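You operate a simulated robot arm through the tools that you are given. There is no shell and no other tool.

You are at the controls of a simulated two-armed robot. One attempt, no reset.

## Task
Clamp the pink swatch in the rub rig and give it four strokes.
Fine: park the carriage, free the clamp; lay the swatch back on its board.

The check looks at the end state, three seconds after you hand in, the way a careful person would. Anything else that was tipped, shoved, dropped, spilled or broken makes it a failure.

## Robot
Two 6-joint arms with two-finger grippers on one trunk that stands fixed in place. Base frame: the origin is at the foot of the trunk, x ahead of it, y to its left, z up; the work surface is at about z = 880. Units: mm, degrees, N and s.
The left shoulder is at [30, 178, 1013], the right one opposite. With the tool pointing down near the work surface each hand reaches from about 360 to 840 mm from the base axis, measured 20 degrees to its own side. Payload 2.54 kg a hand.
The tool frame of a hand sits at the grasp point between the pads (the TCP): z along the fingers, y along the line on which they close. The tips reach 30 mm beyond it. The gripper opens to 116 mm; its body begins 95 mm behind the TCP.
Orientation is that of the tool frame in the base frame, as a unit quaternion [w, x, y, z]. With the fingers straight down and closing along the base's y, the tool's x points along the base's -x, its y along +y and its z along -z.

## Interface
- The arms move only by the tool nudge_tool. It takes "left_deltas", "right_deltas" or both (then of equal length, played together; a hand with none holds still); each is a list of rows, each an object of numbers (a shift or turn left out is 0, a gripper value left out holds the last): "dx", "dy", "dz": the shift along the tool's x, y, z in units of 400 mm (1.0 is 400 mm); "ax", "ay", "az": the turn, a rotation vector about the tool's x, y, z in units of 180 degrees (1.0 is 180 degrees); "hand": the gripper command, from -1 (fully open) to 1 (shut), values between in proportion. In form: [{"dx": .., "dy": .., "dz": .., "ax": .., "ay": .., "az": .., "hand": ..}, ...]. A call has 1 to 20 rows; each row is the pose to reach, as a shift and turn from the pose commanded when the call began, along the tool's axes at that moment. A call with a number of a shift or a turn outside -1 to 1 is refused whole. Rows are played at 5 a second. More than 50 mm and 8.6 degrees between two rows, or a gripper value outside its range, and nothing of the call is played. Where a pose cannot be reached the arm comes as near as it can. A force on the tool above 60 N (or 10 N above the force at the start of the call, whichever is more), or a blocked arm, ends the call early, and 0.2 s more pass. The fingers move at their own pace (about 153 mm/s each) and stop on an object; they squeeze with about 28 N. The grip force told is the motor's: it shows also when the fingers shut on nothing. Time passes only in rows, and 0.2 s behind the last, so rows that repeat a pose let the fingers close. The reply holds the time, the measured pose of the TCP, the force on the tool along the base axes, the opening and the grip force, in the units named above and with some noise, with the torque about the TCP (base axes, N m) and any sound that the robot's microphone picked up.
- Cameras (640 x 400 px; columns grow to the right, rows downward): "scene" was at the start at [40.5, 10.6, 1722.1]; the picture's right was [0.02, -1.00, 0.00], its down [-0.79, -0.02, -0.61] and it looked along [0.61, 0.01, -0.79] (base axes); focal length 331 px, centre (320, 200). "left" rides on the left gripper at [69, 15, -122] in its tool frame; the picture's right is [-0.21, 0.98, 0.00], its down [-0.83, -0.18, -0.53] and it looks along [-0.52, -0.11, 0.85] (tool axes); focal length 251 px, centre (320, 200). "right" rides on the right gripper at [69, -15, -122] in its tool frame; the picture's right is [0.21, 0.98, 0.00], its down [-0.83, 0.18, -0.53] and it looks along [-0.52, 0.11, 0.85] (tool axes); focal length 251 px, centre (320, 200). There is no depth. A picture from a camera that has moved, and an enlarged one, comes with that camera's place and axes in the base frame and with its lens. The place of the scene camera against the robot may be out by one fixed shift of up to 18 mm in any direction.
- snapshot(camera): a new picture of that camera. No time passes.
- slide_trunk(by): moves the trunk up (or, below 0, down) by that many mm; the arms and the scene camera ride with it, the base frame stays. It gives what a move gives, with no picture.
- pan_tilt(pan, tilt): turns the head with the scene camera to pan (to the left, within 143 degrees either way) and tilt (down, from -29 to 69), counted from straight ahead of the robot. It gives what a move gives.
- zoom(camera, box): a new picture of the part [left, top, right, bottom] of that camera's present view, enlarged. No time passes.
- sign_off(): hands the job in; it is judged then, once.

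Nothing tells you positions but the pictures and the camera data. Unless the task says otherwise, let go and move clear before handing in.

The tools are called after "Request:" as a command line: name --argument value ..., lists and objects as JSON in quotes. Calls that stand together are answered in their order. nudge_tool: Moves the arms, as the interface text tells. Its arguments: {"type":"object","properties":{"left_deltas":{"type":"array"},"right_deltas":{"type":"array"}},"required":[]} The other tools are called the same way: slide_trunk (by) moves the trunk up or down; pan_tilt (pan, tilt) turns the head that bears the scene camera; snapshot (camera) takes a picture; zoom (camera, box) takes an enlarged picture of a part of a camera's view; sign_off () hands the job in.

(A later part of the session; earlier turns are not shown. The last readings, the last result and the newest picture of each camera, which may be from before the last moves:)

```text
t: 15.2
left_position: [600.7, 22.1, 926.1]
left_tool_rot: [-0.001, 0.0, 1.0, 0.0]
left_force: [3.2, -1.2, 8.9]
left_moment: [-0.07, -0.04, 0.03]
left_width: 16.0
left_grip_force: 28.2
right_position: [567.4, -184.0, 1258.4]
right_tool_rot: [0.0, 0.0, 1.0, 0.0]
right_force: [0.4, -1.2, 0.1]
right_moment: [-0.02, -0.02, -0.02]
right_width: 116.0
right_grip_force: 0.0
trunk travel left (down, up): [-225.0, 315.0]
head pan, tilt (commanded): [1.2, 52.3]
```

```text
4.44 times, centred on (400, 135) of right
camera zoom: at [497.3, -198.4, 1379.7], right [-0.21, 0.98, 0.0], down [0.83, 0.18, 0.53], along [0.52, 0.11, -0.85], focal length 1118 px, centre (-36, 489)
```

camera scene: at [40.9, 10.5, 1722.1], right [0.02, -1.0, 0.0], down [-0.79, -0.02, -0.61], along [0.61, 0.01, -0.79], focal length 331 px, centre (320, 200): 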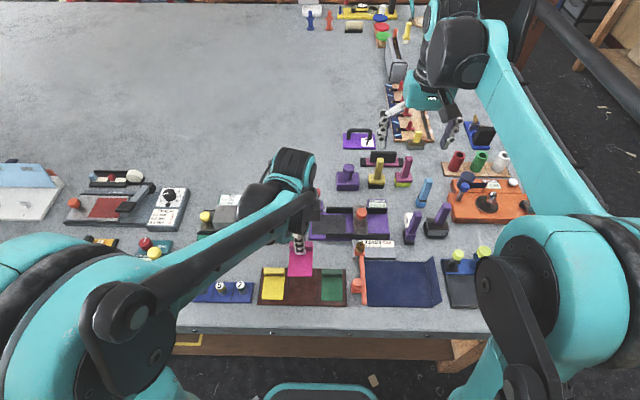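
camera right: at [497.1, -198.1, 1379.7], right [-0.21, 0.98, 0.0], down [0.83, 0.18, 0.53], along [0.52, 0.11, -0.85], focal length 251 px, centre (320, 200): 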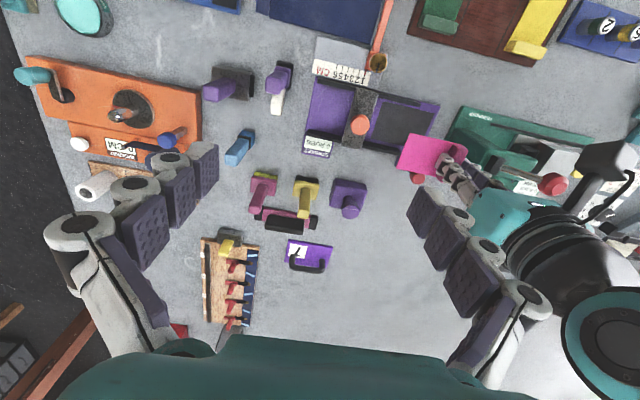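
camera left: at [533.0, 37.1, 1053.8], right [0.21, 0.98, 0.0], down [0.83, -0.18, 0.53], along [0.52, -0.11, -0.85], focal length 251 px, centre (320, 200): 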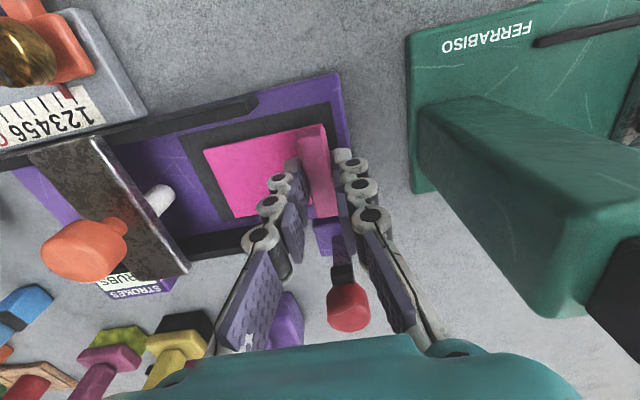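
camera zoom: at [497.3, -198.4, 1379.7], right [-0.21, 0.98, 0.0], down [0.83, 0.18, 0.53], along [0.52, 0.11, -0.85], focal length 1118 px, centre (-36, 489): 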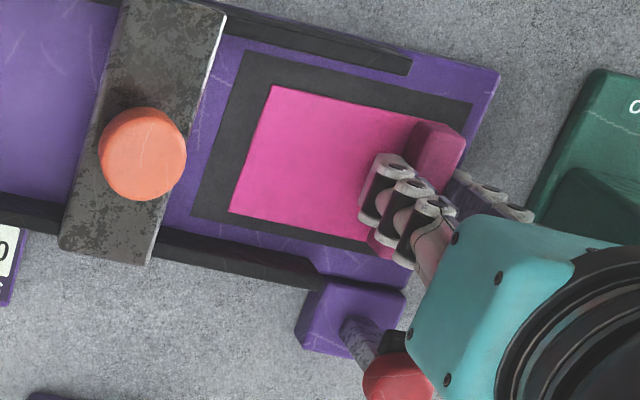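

Contact at about 9 N, so the swatch is on the bed. I'll open the fingers moderately and lift straight up.

Request:
nudge_tool --left_deltas '[{"dz": -0.001, "hand": 0.6}, {"dz": -0.001, "hand": 0.3}, {"dz": -0.001, "hand": 0.3}, {"dz": -0.02, "hand": 0.3}, {"dz": -0.06, "hand": 0.3}, {"dz": -0.12, "hand": 0.3}, {"dz": -0.18, "hand": 0.3}, {"dz": -0.24, "hand": 0.3}, {"dz": -0.3, "hand": 0.3}, {"dz": -0.35, "hand": 0.3}]'

Request:
snapshot --camera "left"

Request:
zoom --camera "right" --box '[320, 70, 460, 190]'

```text
t: 17.4
left_position: [601.1, 23.6, 1066.9]
left_tool_rot: [0.001, 0.0, 1.0, 0.0]
left_force: [-1.0, 0.0, -0.2]
left_moment: [-0.02, 0.01, -0.01]
left_width: 40.6
left_grip_force: 0.1
right_position: [566.1, -184.8, 1257.0]
right_tool_rot: [0.0, 0.0, 1.0, 0.001]
right_force: [0.2, -0.6, -0.6]
right_moment: [-0.03, -0.01, -0.01]
right_width: 116.0
right_grip_force: 0.2
trunk travel left (down, up): [-225.0, 315.0]
head pan, tilt (commanded): [1.2, 52.3]
```

```text
taken
camera left: at [531.7, 38.0, 1189.4], right [0.21, 0.98, 0.0], down [0.83, -0.18, 0.53], along [0.52, -0.11, -0.85], focal length 251 px, centre (320, 200)
```

left: 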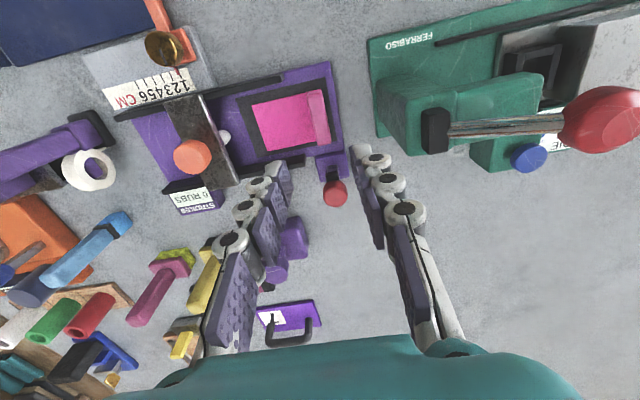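

```text
3.33 times, centred on (390, 130) of right
camera zoom: at [497.2, -198.1, 1379.7], right [-0.21, 0.98, 0.0], down [0.83, 0.18, 0.53], along [0.52, 0.11, -0.85], focal length 838 px, centre (87, 433)
```

zoom: 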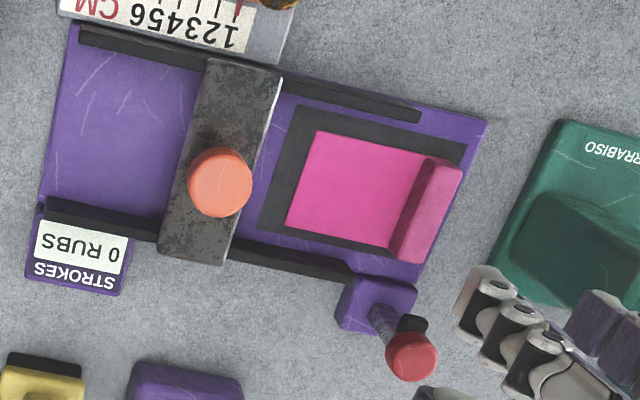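

Request:
zoom --camera "left" --box '[220, 60, 370, 220]'

Request:
zoom --camera "scene" --box '[300, 170, 400, 250]'

```text
2.50 times, centred on (295, 140) of left
camera zoom: at [531.7, 38.0, 1189.4], right [0.21, 0.98, 0.0], down [0.83, -0.18, 0.53], along [0.52, -0.11, -0.85], focal length 629 px, centre (382, 350)
```

zoom: 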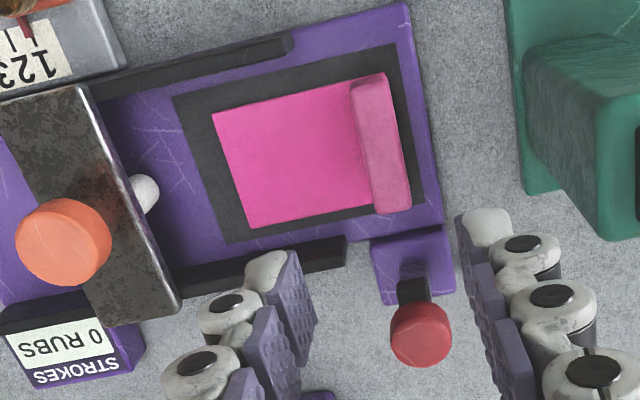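

```text
5.00 times, centred on (350, 210) of scene
camera zoom: at [40.1, 10.7, 1722.2], right [0.02, -1.0, 0.0], down [-0.79, -0.02, -0.61], along [0.61, 0.01, -0.79], focal length 1656 px, centre (170, 150)
```

zoom: 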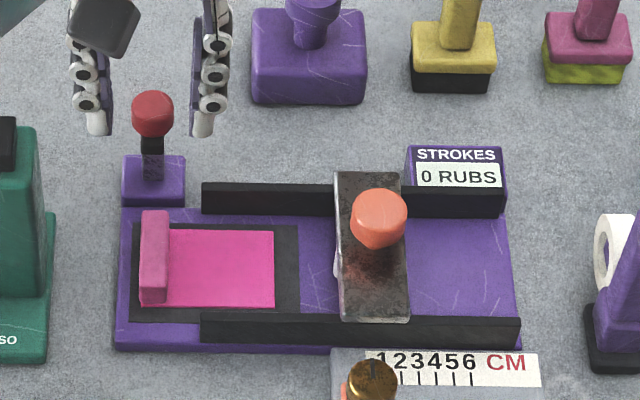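

The swatch lies flat on the bed and the clamp lever lines up with the tab. Next I'll bring the left hand above the red lever knob at about (671, 25, 956), to grip it and swing the clamp forward along its arc.

Request:
nudge_tool --left_deltas '[{"dx": -0.05, "dy": 0.002, "dz": 0.0, "hand": -0.05}, {"dx": -0.11, "dy": 0.005, "dz": 0.0, "hand": -0.05}, {"dx": -0.175, "dy": 0.005, "dz": 0.03, "hand": -0.05}, {"dx": -0.175, "dy": 0.005, "dz": 0.0675, "hand": -0.05}, {"dx": -0.175, "dy": 0.005, "dz": 0.0675, "hand": -0.05}]'

Request:
snapshot --camera "left"

Request:
zoom --camera "left" --box '[240, 80, 400, 220]'

Request:
zoom --camera "right" --box '[380, 110, 480, 200]'

```text
t: 18.6
left_position: [671.7, 24.8, 1039.0]
left_tool_rot: [0.0, -0.001, 1.0, 0.0]
left_force: [0.8, -0.1, 0.0]
left_moment: [0.0, 0.02, 0.0]
left_width: 60.8
left_grip_force: 0.0
right_position: [567.3, -182.7, 1257.2]
right_tool_rot: [0.0, 0.0, 1.0, 0.0]
right_force: [0.0, 0.4, -0.7]
right_moment: [-0.01, 0.02, 0.0]
right_width: 115.9
right_grip_force: 0.1
trunk travel left (down, up): [-225.0, 315.0]
head pan, tilt (commanded): [1.2, 52.3]
```

```text
taken
camera left: at [602.8, 38.6, 1161.0], right [0.21, 0.98, 0.0], down [0.83, -0.18, 0.53], along [0.52, -0.11, -0.85], focal length 251 px, centre (320, 200)
```

left: 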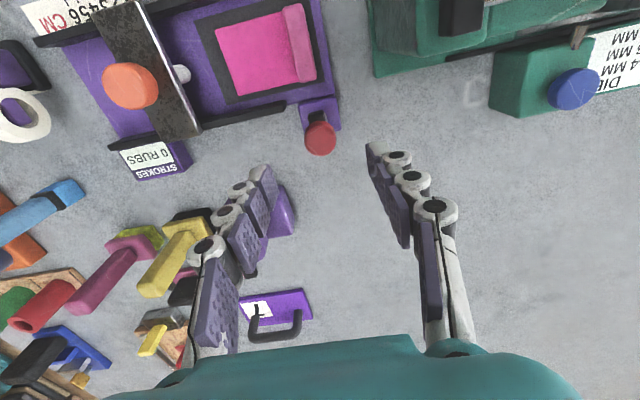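

```text
2.86 times, centred on (320, 150) of left
camera zoom: at [602.8, 38.6, 1161.0], right [0.21, 0.98, 0.0], down [0.83, -0.18, 0.53], along [0.52, -0.11, -0.85], focal length 718 px, centre (320, 343)
```

zoom: 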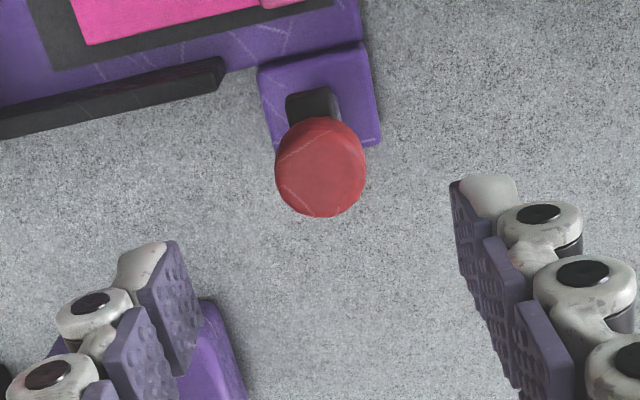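

```text
4.44 times, centred on (430, 155) of right
camera zoom: at [497.9, -198.3, 1379.4], right [-0.21, 0.98, 0.0], down [0.83, 0.18, 0.53], along [0.52, 0.11, -0.85], focal length 1118 px, centre (-169, 400)
```

zoom: 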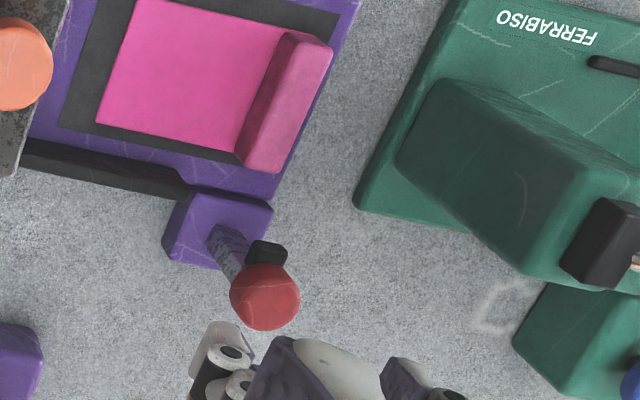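

The knob reads at about (669, 25, 956), right under the hand. I'll go down to it and close gently around it.

Request:
nudge_tool --left_deltas '[{"dx": 0.004, "dz": 0.05, "hand": -0.05}, {"dx": 0.004, "dz": 0.1, "hand": -0.05}, {"dx": 0.004, "dz": 0.14, "hand": -0.05}, {"dx": 0.004, "dz": 0.17, "hand": -0.05}, {"dx": 0.004, "dz": 0.17, "hand": 0.2}, {"dx": 0.004, "dz": 0.17, "hand": 0.35}]'

Request:
snapshot --camera "left"

Request:
zoom --camera "scene" --box '[290, 150, 410, 250]'

Request:
zoom --camera "right" --box '[360, 90, 480, 200]'

```text
t: 20.0
left_position: [670.8, 24.5, 969.9]
left_tool_rot: [0.0, 0.0, 1.0, 0.001]
left_force: [0.7, 0.8, -0.7]
left_moment: [-0.01, -0.01, 0.02]
left_width: 37.8
left_grip_force: 0.1
right_position: [566.8, -183.3, 1257.9]
right_tool_rot: [0.001, 0.0, 1.0, 0.0]
right_force: [-0.4, 0.6, 0.5]
right_moment: [0.0, 0.02, 0.01]
right_width: 116.1
right_grip_force: 0.0
trunk travel left (down, up): [-225.0, 315.0]
head pan, tilt (commanded): [1.2, 52.3]
```

```text
taken
camera left: at [601.6, 38.6, 1093.9], right [0.21, 0.98, 0.0], down [0.83, -0.18, 0.53], along [0.52, -0.11, -0.85], focal length 251 px, centre (320, 200)
```

left: 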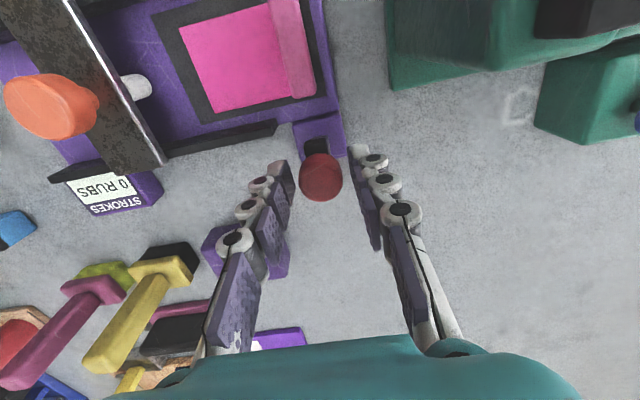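

```text
4.00 times, centred on (350, 200) of scene
camera zoom: at [40.8, 10.6, 1722.1], right [0.02, -1.0, 0.0], down [-0.79, -0.02, -0.61], along [0.61, 0.01, -0.79], focal length 1325 px, centre (200, 200)
```

zoom: 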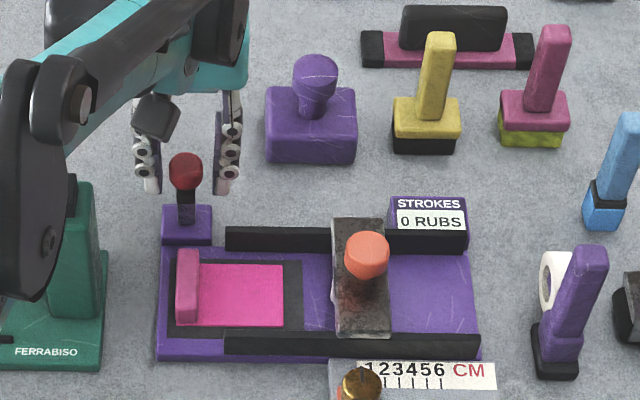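

```text
3.64 times, centred on (420, 145) of right
camera zoom: at [497.8, -198.2, 1379.4], right [-0.21, 0.98, 0.0], down [0.83, 0.18, 0.53], along [0.52, 0.11, -0.85], focal length 914 px, centre (-44, 400)
```

zoom: 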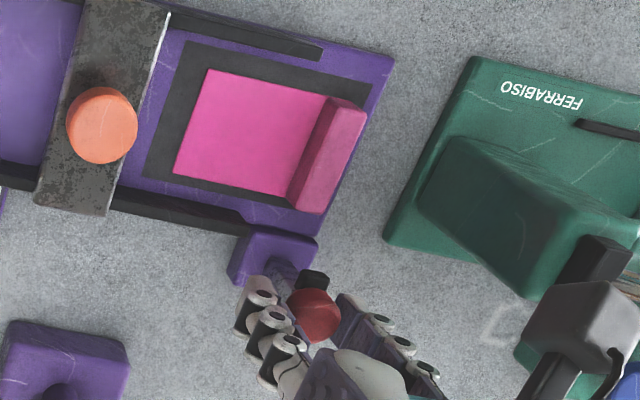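

The knob is centred between the fingers. I'll close on it now.

Request:
nudge_tool --left_deltas '[{"hand": 0.5}, {"hand": 1.0}, {"hand": 1.0}, {"hand": 1.0}]'

Request:
snapshot --camera "left"

```text
t: 21.0
left_position: [670.0, 24.2, 972.0]
left_tool_rot: [0.0, 0.0, 1.0, -0.001]
left_force: [-1.2, 5.0, -0.8]
left_moment: [0.1, 0.05, 0.01]
left_width: 24.0
left_grip_force: 45.3
right_position: [566.9, -181.5, 1257.7]
right_tool_rot: [0.0, -0.001, 1.0, 0.001]
right_force: [0.4, -0.5, 0.0]
right_moment: [-0.02, 0.0, 0.02]
right_width: 116.2
right_grip_force: 0.0
trunk travel left (down, up): [-225.0, 315.0]
head pan, tilt (commanded): [1.2, 52.3]
```

```text
taken
camera left: at [601.4, 39.5, 1094.0], right [0.21, 0.98, 0.0], down [0.83, -0.18, 0.53], along [0.52, -0.11, -0.85], focal length 251 px, centre (320, 200)
```

left: 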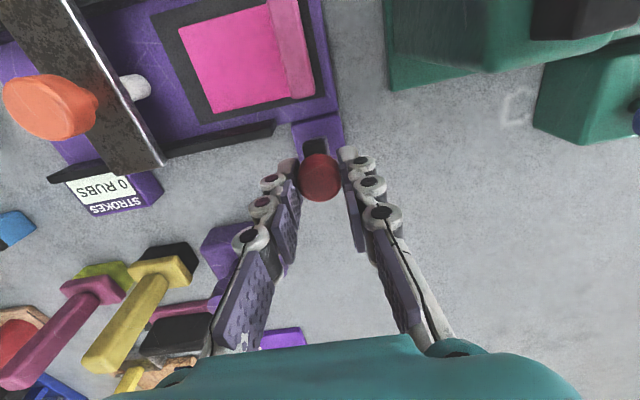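

The knob is gripped at 24 mm. I'll follow the first part of the lever's arc forward (about 25°) and check the forces.

Request:
nudge_tool --left_deltas '[{"dx": 0.01175, "dy": 0.001, "dz": -0.0005, "hand": 1.0}, {"dx": 0.0235, "dy": 0.002, "dz": 0.0, "hand": 1.0}, {"dx": 0.03525, "dy": 0.002, "dz": 0.0015, "hand": 1.0}, {"dx": 0.04675, "dy": 0.002, "dz": 0.004, "hand": 1.0}, {"dx": 0.058, "dy": 0.002, "dz": 0.00775, "hand": 1.0}, {"dx": 0.058, "dy": 0.002, "dz": 0.00775, "hand": 1.0}]'

Request:
snapshot --camera "left"

Request:
zoom --camera "right" --box '[360, 90, 480, 200]'

```text
t: 22.4
left_position: [648.2, 25.4, 967.4]
left_tool_rot: [0.001, 0.001, 1.0, 0.0]
left_force: [20.0, -4.7, 3.8]
left_moment: [-0.1, -1.33, -0.03]
left_width: 24.1
left_grip_force: 44.9
right_position: [570.0, -183.6, 1257.2]
right_tool_rot: [-0.001, 0.001, 1.0, 0.0]
right_force: [-0.3, 0.8, 0.1]
right_moment: [0.0, -0.01, 0.0]
right_width: 116.0
right_grip_force: 0.1
trunk travel left (down, up): [-225.0, 315.0]
head pan, tilt (commanded): [1.2, 52.3]
```

```text
taken
camera left: at [579.7, 39.7, 1089.7], right [0.22, 0.98, 0.0], down [0.83, -0.18, 0.53], along [0.52, -0.12, -0.84], focal length 251 px, centre (320, 200)
```

left: 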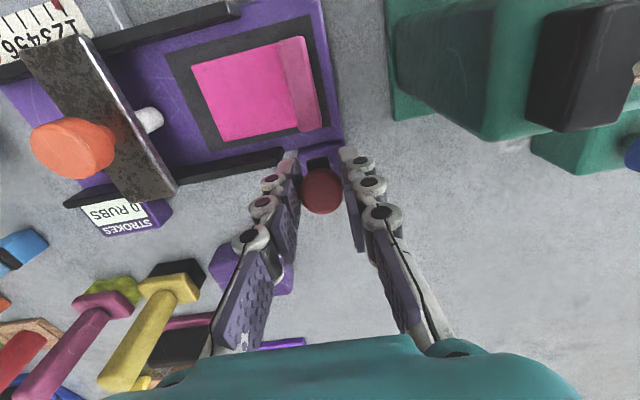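

```text
3.64 times, centred on (420, 145) of right
camera zoom: at [499.4, -198.8, 1378.7], right [-0.21, 0.98, 0.0], down [0.83, 0.18, 0.53], along [0.52, 0.11, -0.85], focal length 914 px, centre (-44, 400)
```

zoom: 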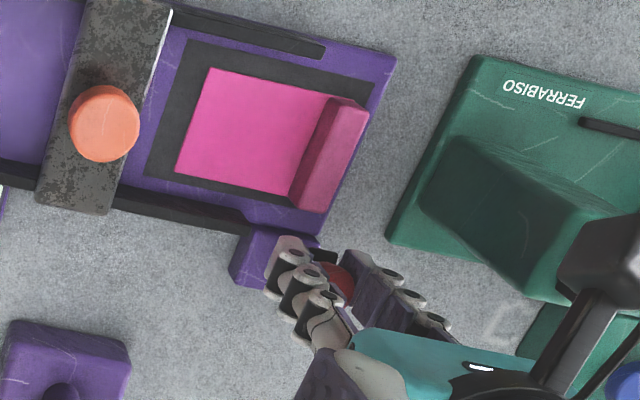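

The lever is moving, but the flat grip on the knob resists its rotation (20 N). I'll release and see whether the lever stays put, then push it from behind with closed fingers.

Request:
nudge_tool --left_deltas '[{"hand": 0.5}, {"hand": 0.2}, {"hand": 0.2}, {"dz": -0.03, "hand": 0.1}, {"dz": -0.07, "hand": 0.1}, {"dz": -0.11, "hand": 0.1}]'

Request:
snapshot --camera "left"

Request:
zoom --camera "scene" --box '[290, 160, 410, 250]'

Request:
zoom --camera "right" --box '[360, 90, 480, 200]'

```text
t: 23.8
left_position: [646.3, 25.8, 1013.5]
left_tool_rot: [0.0, 0.0, 1.0, 0.0]
left_force: [-0.7, -0.9, 0.0]
left_moment: [-0.02, 0.02, -0.01]
left_width: 52.3
left_grip_force: 0.1
right_position: [567.7, -183.8, 1256.9]
right_tool_rot: [0.0, 0.0, 1.0, 0.001]
right_force: [0.3, 0.2, -0.3]
right_moment: [-0.03, -0.02, 0.02]
right_width: 116.1
right_grip_force: 0.0
trunk travel left (down, up): [-225.0, 315.0]
head pan, tilt (commanded): [1.2, 52.3]
```

```text
taken
camera left: at [577.9, 40.3, 1135.4], right [0.21, 0.98, 0.0], down [0.83, -0.18, 0.53], along [0.52, -0.11, -0.85], focal length 251 px, centre (320, 200)
```

left: 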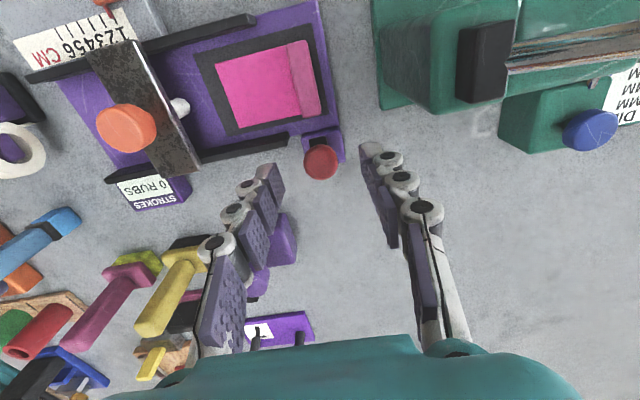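

```text
4.44 times, centred on (350, 205) of scene
camera zoom: at [40.3, 10.5, 1722.2], right [0.02, -1.0, 0.0], down [-0.79, -0.02, -0.61], along [0.61, 0.01, -0.79], focal length 1472 px, centre (187, 178)
```

zoom: 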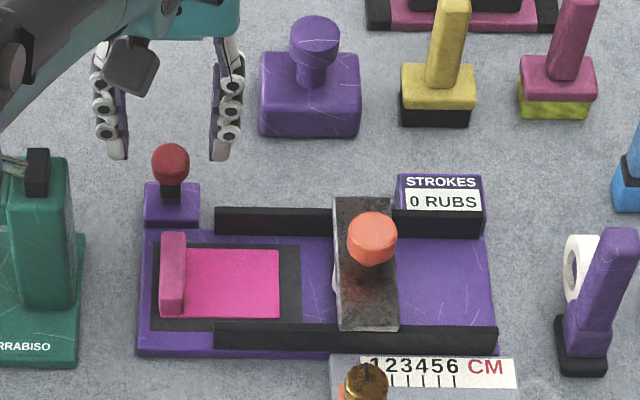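

```text
3.64 times, centred on (420, 145) of right
camera zoom: at [497.3, -198.3, 1379.6], right [-0.21, 0.98, 0.0], down [0.83, 0.18, 0.53], along [0.52, 0.11, -0.85], focal length 914 px, centre (-44, 400)
```

zoom: 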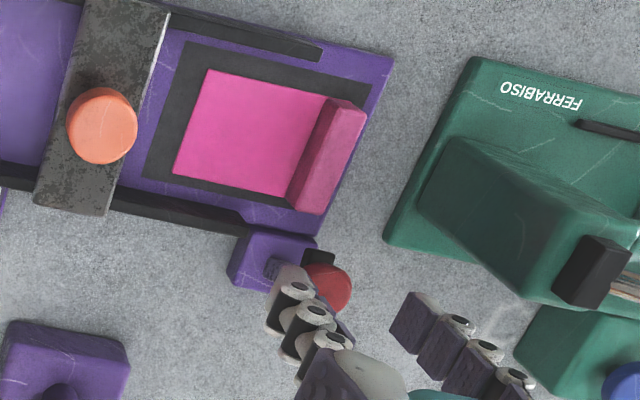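

The lever holds where it's left: friction hinge, knob now at about (650, 25, 958), pivot near x = 660. I'll go behind the knob, close the fingers, lower, and push it forward.

Request:
nudge_tool --left_deltas '[{"dx": -0.05, "dz": -0.02, "hand": 0.3}, {"dx": -0.105, "dz": -0.02, "hand": 1.0}, {"dx": -0.105, "dz": -0.02, "hand": 1.0}, {"dx": -0.105, "dz": 0.03, "hand": 1.0}, {"dx": -0.105, "dz": 0.07, "hand": 1.0}, {"dx": -0.105, "dz": 0.09, "hand": 1.0}, {"dx": -0.105, "dz": 0.09, "hand": 1.0}]'

Request:
snapshot --camera "left"

Request:
zoom --camera "right" --box '[360, 90, 480, 200]'

Request:
zoom --camera "scene" --box '[290, 160, 410, 250]'

```text
t: 25.4
left_position: [687.9, 24.9, 976.3]
left_tool_rot: [0.001, 0.0, 1.0, 0.0]
left_force: [0.3, -0.4, -0.1]
left_moment: [0.02, -0.03, -0.02]
left_width: 0.1
left_grip_force: 28.1
right_position: [567.8, -182.9, 1257.3]
right_tool_rot: [0.0, 0.001, 1.0, -0.001]
right_force: [-0.4, -0.1, 0.4]
right_moment: [0.04, -0.01, 0.0]
right_width: 115.9
right_grip_force: 0.0
trunk travel left (down, up): [-225.0, 315.0]
head pan, tilt (commanded): [1.2, 52.3]
```

```text
taken
camera left: at [619.6, 39.3, 1098.9], right [0.21, 0.98, 0.0], down [0.83, -0.18, 0.53], along [0.52, -0.11, -0.85], focal length 251 px, centre (320, 200)
```

left: 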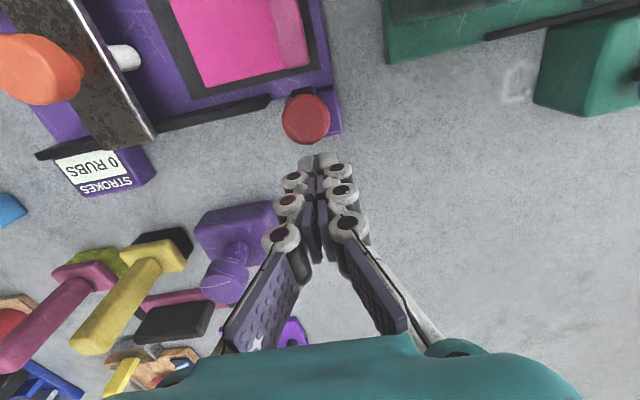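

```text
3.64 times, centred on (420, 145) of right
camera zoom: at [497.5, -198.2, 1379.6], right [-0.21, 0.98, 0.0], down [0.83, 0.18, 0.53], along [0.52, 0.11, -0.85], focal length 914 px, centre (-44, 400)
```

zoom: 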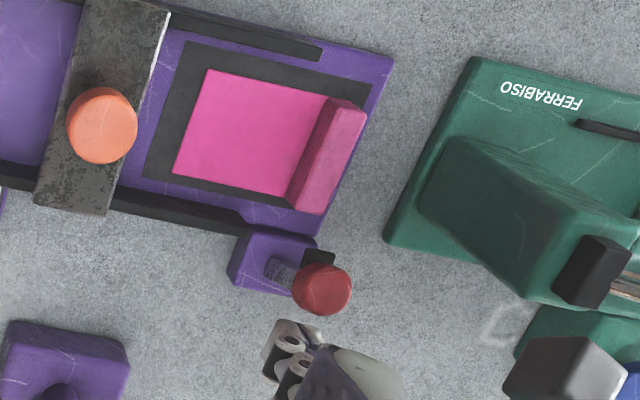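

```text
4.44 times, centred on (350, 205) of scene
camera zoom: at [40.5, 10.6, 1722.2], right [0.02, -1.0, 0.0], down [-0.79, -0.02, -0.61], along [0.61, 0.01, -0.79], focal length 1472 px, centre (187, 178)
```

zoom: 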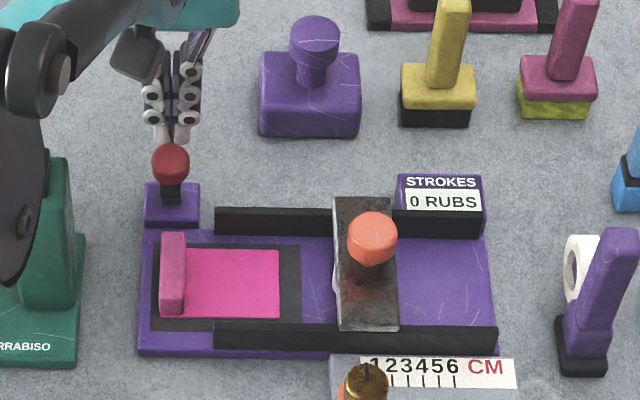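

Request:
nudge_tool --left_deltas '[{"dx": 0.0125, "hand": 1.0}, {"dx": 0.025, "hand": 1.0}, {"dx": 0.0375, "hand": 1.0}, {"dx": 0.05, "hand": 1.0}, {"dx": 0.0625, "hand": 1.0}, {"dx": 0.075, "hand": 1.0}, {"dx": 0.0875, "hand": 1.0}]'

Request:
snapshot --camera "left"

Request:
zoom --camera "right" --box '[360, 90, 480, 200]'

Request:
zoom --camera "scene" --box '[290, 160, 410, 250]'

```text
t: 27.0
left_position: [654.5, 25.6, 976.2]
left_tool_rot: [-0.001, 0.0, 1.0, 0.0]
left_force: [0.7, -0.4, 0.3]
left_moment: [-0.01, -0.02, -0.01]
left_width: 0.2
left_grip_force: 28.4
right_position: [567.0, -183.6, 1257.5]
right_tool_rot: [0.0, -0.001, 1.0, 0.0]
right_force: [-0.2, 0.7, -0.1]
right_moment: [0.03, 0.01, 0.04]
right_width: 115.9
right_grip_force: 0.2
trunk travel left (down, up): [-225.0, 315.0]
head pan, tilt (commanded): [1.2, 52.3]
```

```text
taken
camera left: at [585.3, 40.3, 1098.7], right [0.21, 0.98, 0.0], down [0.83, -0.18, 0.53], along [0.52, -0.11, -0.85], focal length 251 px, centre (320, 200)
```

left: 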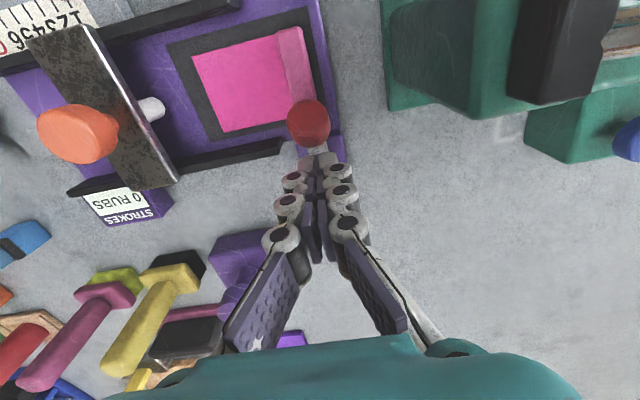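

```text
3.64 times, centred on (420, 145) of right
camera zoom: at [497.4, -198.2, 1379.6], right [-0.21, 0.98, 0.0], down [0.83, 0.18, 0.53], along [0.52, 0.11, -0.85], focal length 914 px, centre (-44, 400)
```

zoom: 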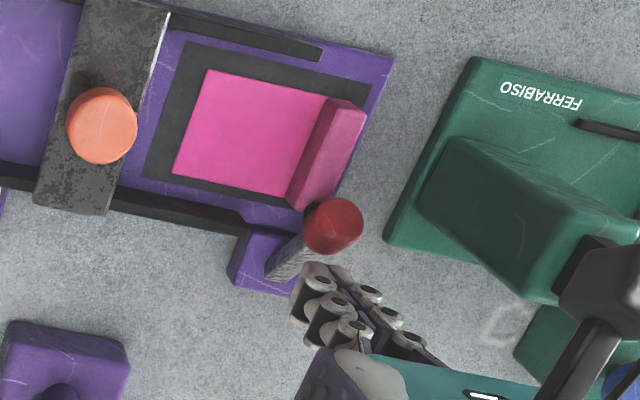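

```text
4.44 times, centred on (350, 205) of scene
camera zoom: at [40.3, 10.6, 1722.2], right [0.02, -1.0, 0.0], down [-0.79, -0.02, -0.61], along [0.61, 0.01, -0.79], focal length 1472 px, centre (187, 178)
```

zoom: 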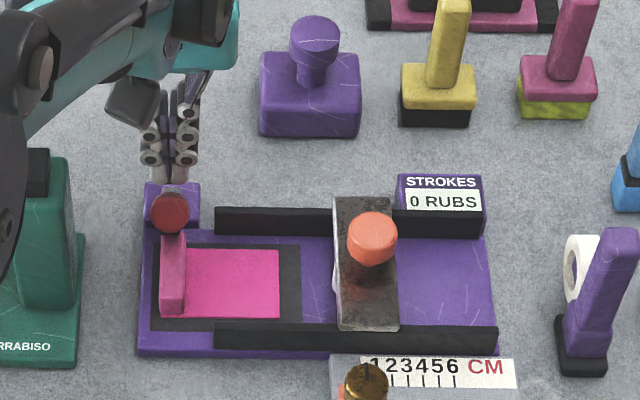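

The lever is now about 42° forward (knob at about (625, 25, 939)), still in line with the tab. I'll lift over the knob and press it down from above.

Request:
nudge_tool --left_deltas '[{"dx": -0.01, "dz": -0.03, "hand": 1.0}, {"dx": -0.01, "dz": -0.07, "hand": 1.0}, {"dx": 0.04, "dz": -0.07, "hand": 1.0}, {"dx": 0.09, "dz": -0.07, "hand": 1.0}, {"dx": 0.09, "dz": -0.045, "hand": 1.0}, {"dx": 0.09, "dz": -0.045, "hand": 1.0}]'

Request:
snapshot --camera "left"

Request:
zoom --camera "right" --box '[360, 90, 480, 200]'

```text
t: 28.4
left_position: [617.0, 25.1, 995.4]
left_tool_rot: [0.0, 0.0, 1.0, -0.001]
left_force: [0.0, -0.6, 0.7]
left_moment: [0.02, 0.02, 0.01]
left_width: 0.0
left_grip_force: 28.7
right_position: [566.6, -183.5, 1258.4]
right_tool_rot: [0.0, 0.0, 1.0, 0.0]
right_force: [-0.4, -0.9, -0.3]
right_moment: [0.02, 0.03, 0.0]
right_width: 116.0
right_grip_force: 0.1
trunk travel left (down, up): [-225.0, 315.0]
head pan, tilt (commanded): [1.2, 52.3]
```

```text
taken
camera left: at [548.4, 40.3, 1117.6], right [0.21, 0.98, 0.0], down [0.83, -0.18, 0.53], along [0.52, -0.11, -0.85], focal length 251 px, centre (320, 200)
```

left: 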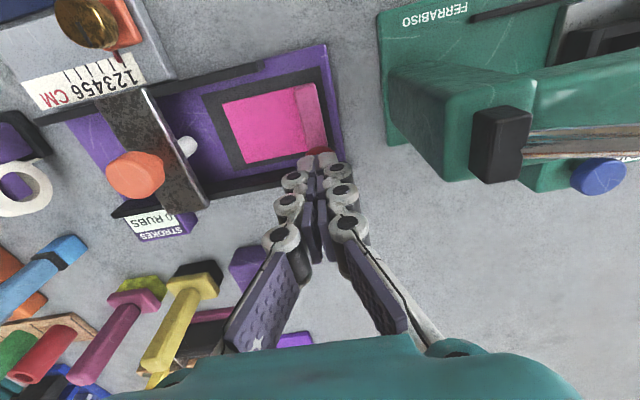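

```text
3.64 times, centred on (420, 145) of right
camera zoom: at [497.0, -198.2, 1379.8], right [-0.21, 0.98, 0.0], down [0.83, 0.18, 0.53], along [0.52, 0.11, -0.85], focal length 914 px, centre (-44, 400)
```

zoom: 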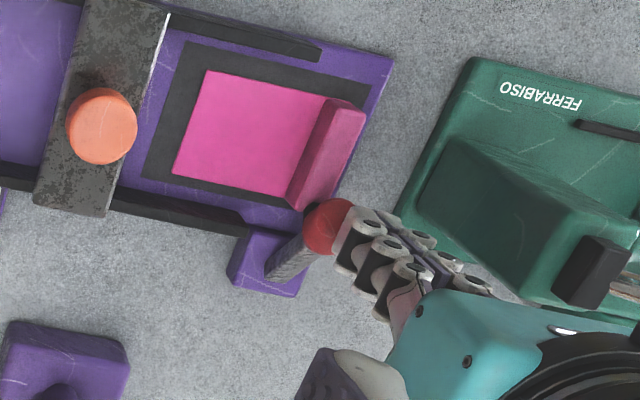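

The fingertips sit just above the knob. I'll press down slowly.

Request:
nudge_tool --left_deltas '[{"dz": 0.0125, "hand": 1.0}, {"dz": 0.025, "hand": 1.0}, {"dz": 0.0325, "hand": 1.0}, {"dz": 0.04, "hand": 1.0}, {"dz": 0.0475, "hand": 1.0}, {"dz": 0.0475, "hand": 1.0}]'

Request:
zoom --camera "right" --box '[360, 90, 480, 200]'

Request:
zoom --camera "left" --box '[220, 60, 380, 220]'

```text
t: 29.6
left_position: [615.9, 25.6, 981.7]
left_tool_rot: [0.003, -0.001, 1.0, 0.0]
left_force: [-2.8, 1.1, 39.4]
left_moment: [0.01, -0.28, 0.0]
left_width: 6.0
left_grip_force: 28.3
right_position: [564.2, -182.0, 1259.0]
right_tool_rot: [0.001, 0.0, 1.0, -0.001]
right_force: [-0.3, 0.6, -0.4]
right_moment: [0.0, 0.01, 0.03]
right_width: 116.4
right_grip_force: 0.1
trunk travel left (down, up): [-225.0, 315.0]
head pan, tilt (commanded): [1.2, 52.3]
stopped in row 5 (left hand): the force on the tool passed its limit at 66 N (the readings are from after the stop); the commanded pose is now the measured one
```

```text
3.64 times, centred on (420, 145) of right
camera zoom: at [493.9, -198.3, 1381.1], right [-0.21, 0.98, 0.0], down [0.82, 0.18, 0.54], along [0.52, 0.11, -0.84], focal length 914 px, centre (-44, 400)
```

zoom: 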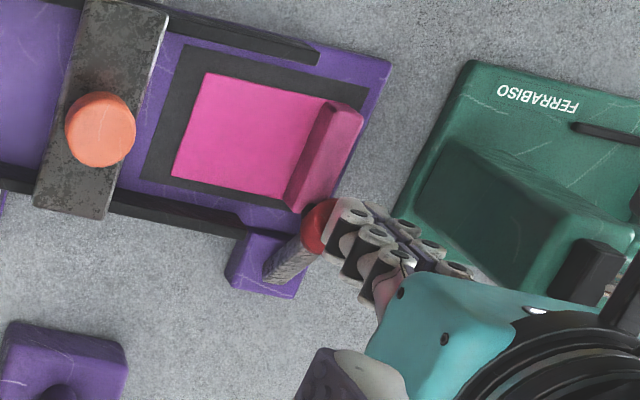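

```text
2.50 times, centred on (300, 140) of left
camera zoom: at [546.6, 40.3, 1103.6], right [0.21, 0.98, 0.0], down [0.82, -0.18, 0.54], along [0.53, -0.11, -0.84], focal length 629 px, centre (370, 350)
```

zoom: 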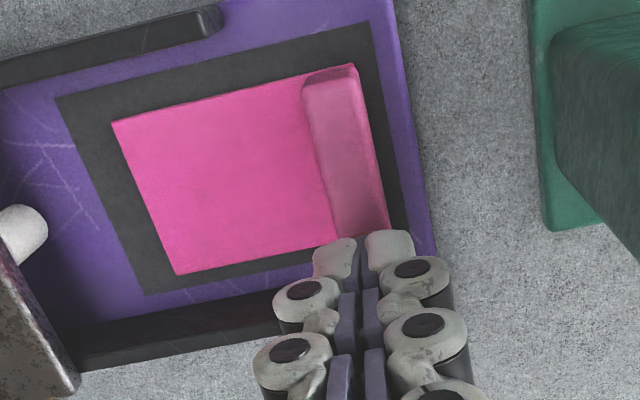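

The press stopped at 66 N without much lever motion, so something is blocking it. I'll lift off and look closely at the foot and tab.

Request:
nudge_tool --left_deltas '[{"dz": -0.02, "hand": 1.0}, {"dz": -0.06, "hand": 1.0}, {"dx": 0.06, "dz": -0.1, "hand": 1.0}, {"dx": 0.13, "dz": -0.12, "hand": 1.0}, {"dx": 0.13, "dz": -0.12, "hand": 1.0}]'

Request:
snapshot --camera "left"

Request:
zoom --camera "right" --box '[380, 120, 450, 180]'

Request:
zoom --camera "scene" --box '[300, 180, 360, 240]'

```text
t: 30.8
left_position: [566.3, 27.9, 1025.3]
left_tool_rot: [0.002, 0.0, 1.0, 0.0]
left_force: [0.2, -0.1, -0.2]
left_moment: [0.0, 0.0, -0.02]
left_width: 0.0
left_grip_force: 28.9
right_position: [567.6, -184.1, 1257.4]
right_tool_rot: [0.0, 0.0, 1.0, -0.001]
right_force: [0.0, 0.7, 0.3]
right_moment: [-0.01, 0.01, 0.0]
right_width: 115.9
right_grip_force: 0.1
trunk travel left (down, up): [-225.0, 315.0]
head pan, tilt (commanded): [1.2, 52.3]
```

```text
taken
camera left: at [497.0, 42.5, 1148.2], right [0.21, 0.98, 0.0], down [0.82, -0.18, 0.54], along [0.52, -0.11, -0.84], focal length 251 px, centre (320, 200)
```

left: 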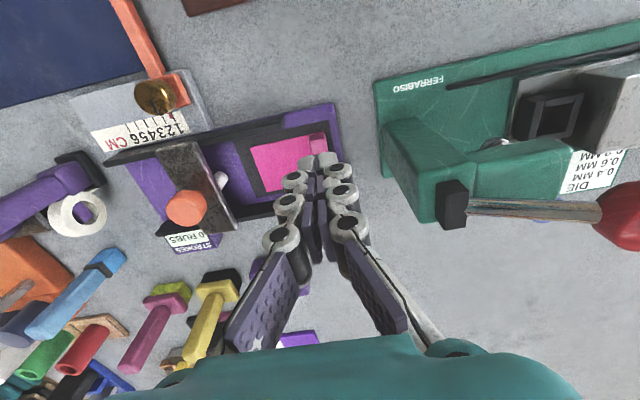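

```text
6.67 times, centred on (415, 150) of right
camera zoom: at [498.4, -198.3, 1379.1], right [-0.21, 0.98, 0.0], down [0.83, 0.18, 0.53], along [0.52, 0.11, -0.85], focal length 1676 px, centre (-313, 533)
```

zoom: 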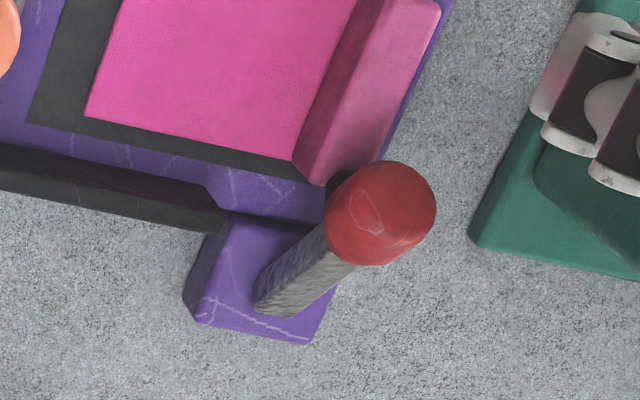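

```text
6.67 times, centred on (330, 210) of scene
camera zoom: at [41.6, 10.5, 1722.1], right [0.02, -1.0, 0.0], down [-0.79, -0.02, -0.61], along [0.61, 0.01, -0.79], focal length 2209 px, centre (253, 133)
```

zoom: 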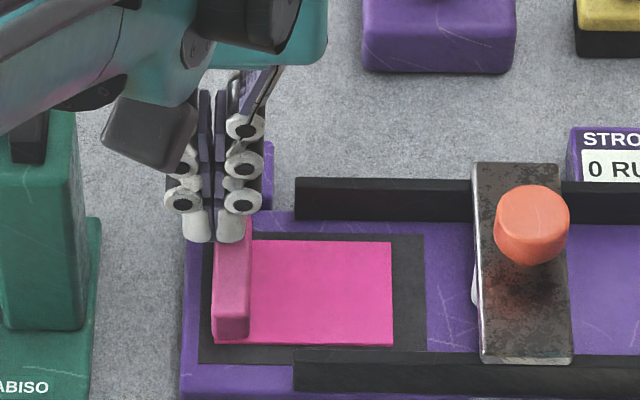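

The lever leans about 42° forward with its foot right at the tab's rear end, and it wouldn't go further under load. I'll move the left hand aside and bring the right hand over the carriage, so I can see the clamp from both sides.

Request:
nudge_tool --left_deltas '[{"dx": 0.008, "dy": 0.02, "dz": -0.06, "hand": 1.0}, {"dx": 0.016, "dy": 0.06, "dz": -0.12, "hand": 1.0}, {"dx": 0.024, "dy": 0.1, "dz": -0.18, "hand": 1.0}, {"dx": 0.032, "dy": 0.14, "dz": -0.22, "hand": 1.0}, {"dx": 0.04, "dy": 0.18, "dz": -0.25, "hand": 1.0}, {"dx": 0.048, "dy": 0.22, "dz": -0.28, "hand": 1.0}, {"dx": 0.056, "dy": 0.25, "dz": -0.3, "hand": 1.0}, {"dx": 0.0625, "dy": 0.2875, "dz": -0.3125, "hand": 1.0}, {"dx": 0.0625, "dy": 0.2875, "dz": -0.3125, "hand": 1.0}]' --right_deltas '[{"dx": -0.01, "dy": 0.0225, "dz": 0.0585, "hand": -0.3}, {"dx": -0.02, "dy": 0.045, "dz": 0.117, "hand": -0.03}, {"dx": -0.03, "dy": 0.0675, "dz": 0.1755, "hand": -0.03}, {"dx": -0.04, "dy": 0.09, "dz": 0.234, "hand": -0.03}, {"dx": -0.05, "dy": 0.1125, "dz": 0.2925, "hand": -0.03}, {"dx": -0.06, "dy": 0.135, "dz": 0.351, "hand": -0.03}, {"dx": -0.07, "dy": 0.1575, "dz": 0.4095, "hand": -0.03}, {"dx": -0.0775, "dy": 0.18, "dz": 0.4675, "hand": -0.03}, {"dx": -0.0775, "dy": 0.18, "dz": 0.4675, "hand": -0.03}]'

Request:
snapshot --camera "left"

Request:
snapshot --camera "right"

Request:
snapshot --camera "scene"

```text
t: 32.8
left_position: [540.5, 141.0, 1150.3]
left_tool_rot: [0.002, 0.0, 1.0, 0.0]
left_force: [0.4, 0.4, 0.0]
left_moment: [0.01, -0.03, 0.01]
left_width: 0.0
left_grip_force: 28.5
right_position: [599.1, -112.1, 1071.5]
right_tool_rot: [0.0, 0.0, 1.0, 0.0]
right_force: [0.0, 0.2, 0.5]
right_moment: [-0.02, 0.0, 0.02]
right_width: 59.7
right_grip_force: 0.0
trunk travel left (down, up): [-225.0, 315.0]
head pan, tilt (commanded): [1.2, 52.3]
```

```text
taken
camera left: at [471.3, 154.7, 1273.4], right [0.21, 0.98, 0.0], down [0.82, -0.18, 0.54], along [0.52, -0.11, -0.84], focal length 251 px, centre (320, 200)
```

left: 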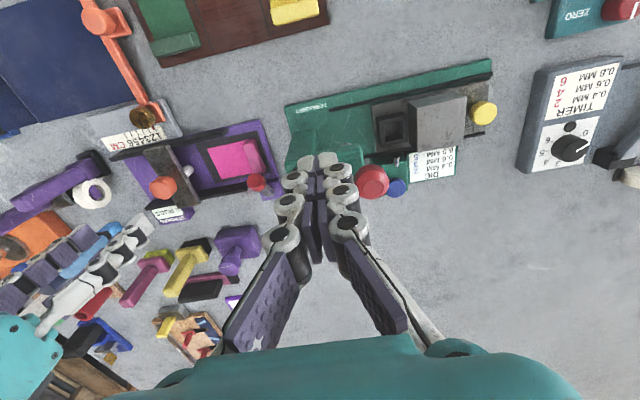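

```text
taken
camera right: at [528.5, -126.3, 1194.0], right [-0.21, 0.98, 0.0], down [0.83, 0.18, 0.53], along [0.52, 0.11, -0.85], focal length 251 px, centre (320, 200)
```

right: 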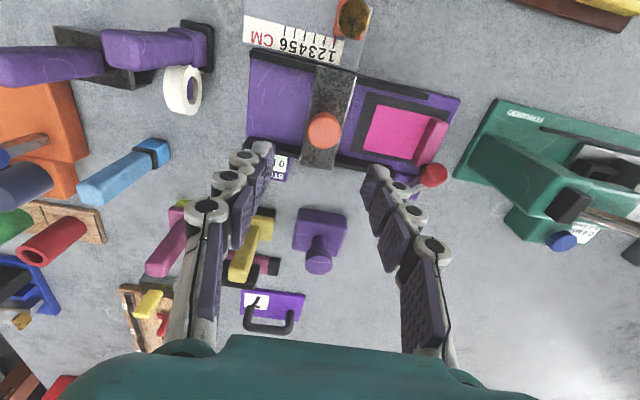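

```text
taken
camera scene: at [40.3, 10.0, 1722.2], right [0.02, -1.0, 0.0], down [-0.79, -0.02, -0.61], along [0.61, 0.01, -0.79], focal length 331 px, centre (320, 200)
```

scene: 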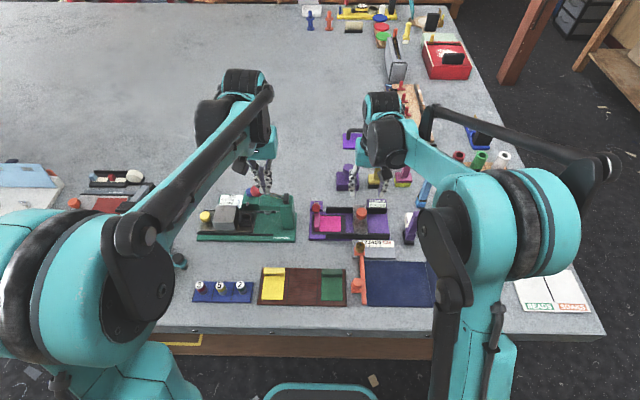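

Request:
zoom --camera "right" --box '[380, 100, 480, 200]'

Request:
zoom --camera "left" --box '[190, 120, 290, 220]'

Request:
zoom --camera "scene" --box '[300, 190, 400, 250]'

Request:
zoom --camera "right" --box '[240, 40, 480, 200]'

```text
4.00 times, centred on (430, 150) of right
camera zoom: at [528.5, -126.3, 1194.0], right [-0.21, 0.98, 0.0], down [0.83, 0.18, 0.53], along [0.52, 0.11, -0.85], focal length 1006 px, centre (-120, 400)
```

zoom: 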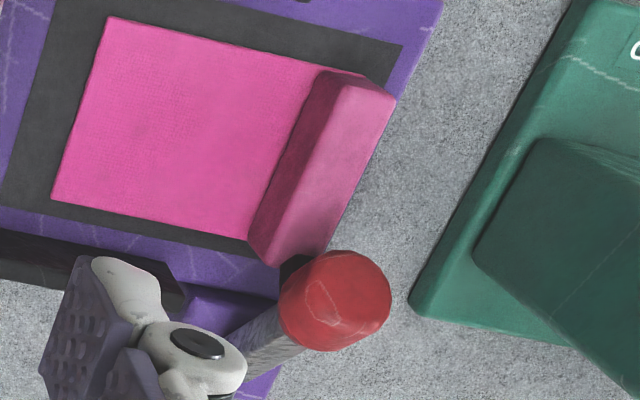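

```text
4.00 times, centred on (240, 170) of left
camera zoom: at [471.3, 154.7, 1273.4], right [0.21, 0.98, 0.0], down [0.82, -0.18, 0.54], along [0.52, -0.11, -0.84], focal length 1006 px, centre (640, 320)
```

zoom: 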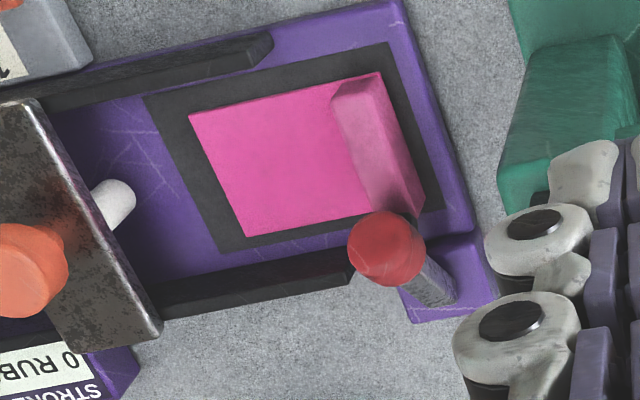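

```text
6.40 times, centred on (350, 220) of scene
camera zoom: at [40.3, 10.0, 1722.2], right [0.02, -1.0, 0.0], down [-0.79, -0.02, -0.61], along [0.61, 0.01, -0.79], focal length 2120 px, centre (128, 72)
```

zoom: 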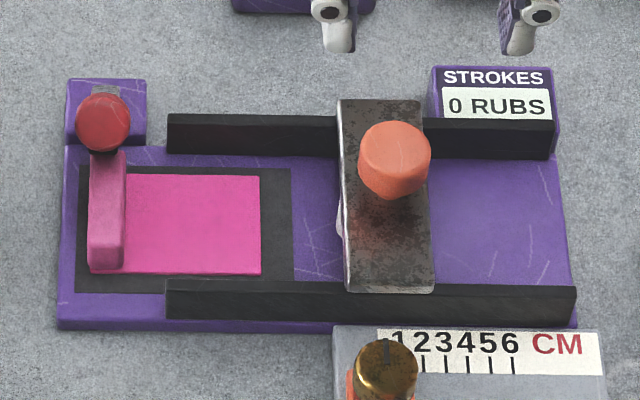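

```text
2.50 times, centred on (360, 120) of right
camera zoom: at [528.5, -126.3, 1194.0], right [-0.21, 0.98, 0.0], down [0.83, 0.18, 0.53], along [0.52, 0.11, -0.85], focal length 629 px, centre (220, 400)
```

zoom: 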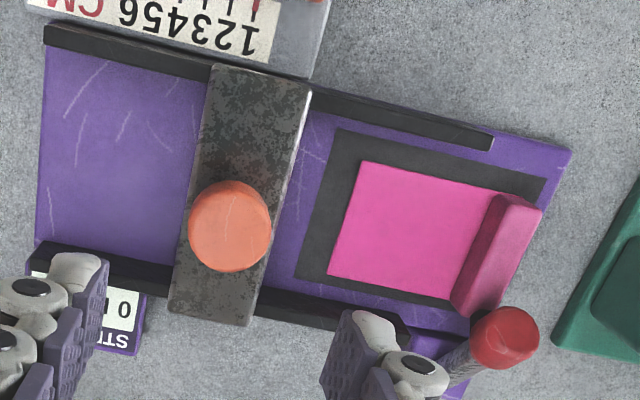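

The lever foot rests on the tab's rear end and held at 66 N, so the tab looks clamped. The carriage knob triangulates to about (600, −107, 947) with a diameter of about 32 mm. I'll lower the right hand to just above it and check centring.

Request:
nudge_tool --right_deltas '[{"dx": -0.002, "dy": 0.011, "dz": 0.05, "hand": -0.03}, {"dx": -0.002, "dy": 0.011, "dz": 0.1, "hand": -0.03}, {"dx": -0.002, "dy": 0.011, "dz": 0.15, "hand": -0.03}, {"dx": -0.002, "dy": 0.011, "dz": 0.175, "hand": -0.03}, {"dx": -0.002, "dy": 0.011, "dz": 0.175, "hand": -0.03}]'

Request:
snapshot --camera "right"

Request:
zoom --camera "right" --box '[240, 80, 400, 200]'

Request:
zoom --camera "left" --box '[100, 120, 290, 230]'

```text
t: 34.0
left_position: [540.0, 140.7, 1150.8]
left_tool_rot: [0.002, -0.001, 1.0, 0.0]
left_force: [0.0, -0.4, -1.1]
left_moment: [0.01, 0.03, 0.0]
left_width: 0.1
left_grip_force: 29.1
right_position: [600.1, -107.9, 1001.1]
right_tool_rot: [0.0, 0.0, 1.0, 0.0]
right_force: [0.5, -0.3, -0.5]
right_moment: [-0.01, 0.0, -0.02]
right_width: 59.7
right_grip_force: 0.1
trunk travel left (down, up): [-225.0, 315.0]
head pan, tilt (commanded): [1.2, 52.3]
```

```text
taken
camera right: at [530.0, -122.7, 1123.7], right [-0.21, 0.98, 0.0], down [0.83, 0.18, 0.53], along [0.52, 0.11, -0.85], focal length 251 px, centre (320, 200)
```

right: 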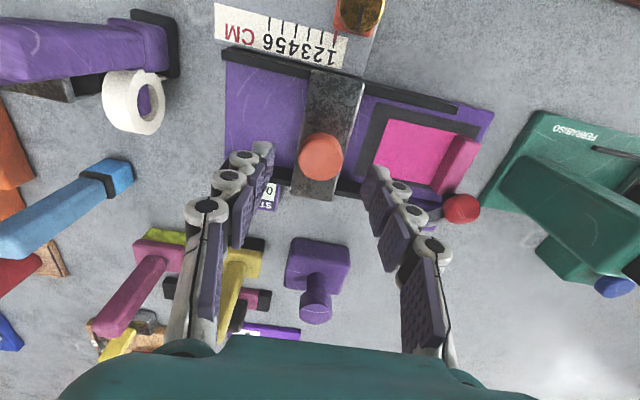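

```text
3.33 times, centred on (320, 140) of right
camera zoom: at [530.0, -122.7, 1123.7], right [-0.21, 0.98, 0.0], down [0.83, 0.18, 0.53], along [0.52, 0.11, -0.85], focal length 838 px, centre (320, 400)
```

zoom: 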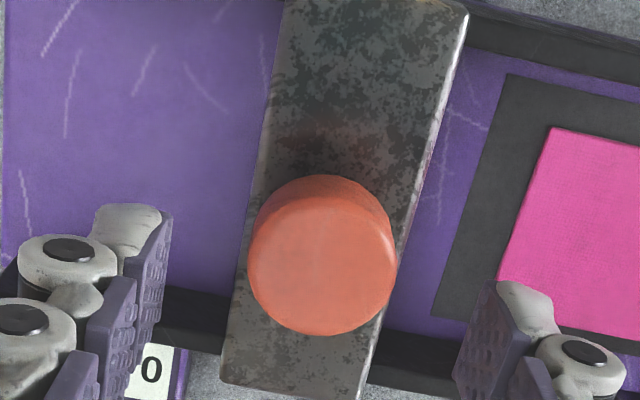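

```text
3.37 times, centred on (195, 175) of left
camera zoom: at [471.6, 155.1, 1273.2], right [0.21, 0.98, 0.0], down [0.82, -0.18, 0.54], along [0.52, -0.11, -0.84], focal length 847 px, centre (741, 284)
```

zoom: 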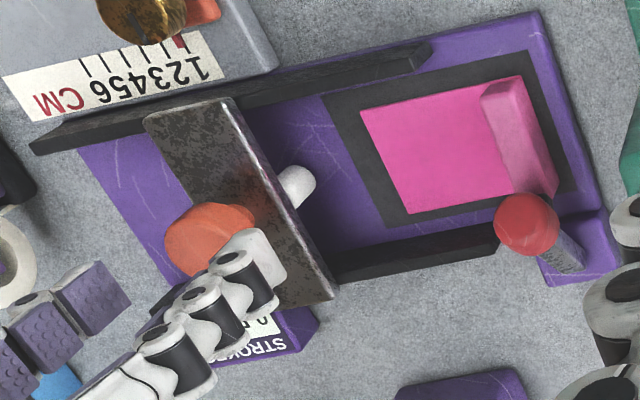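

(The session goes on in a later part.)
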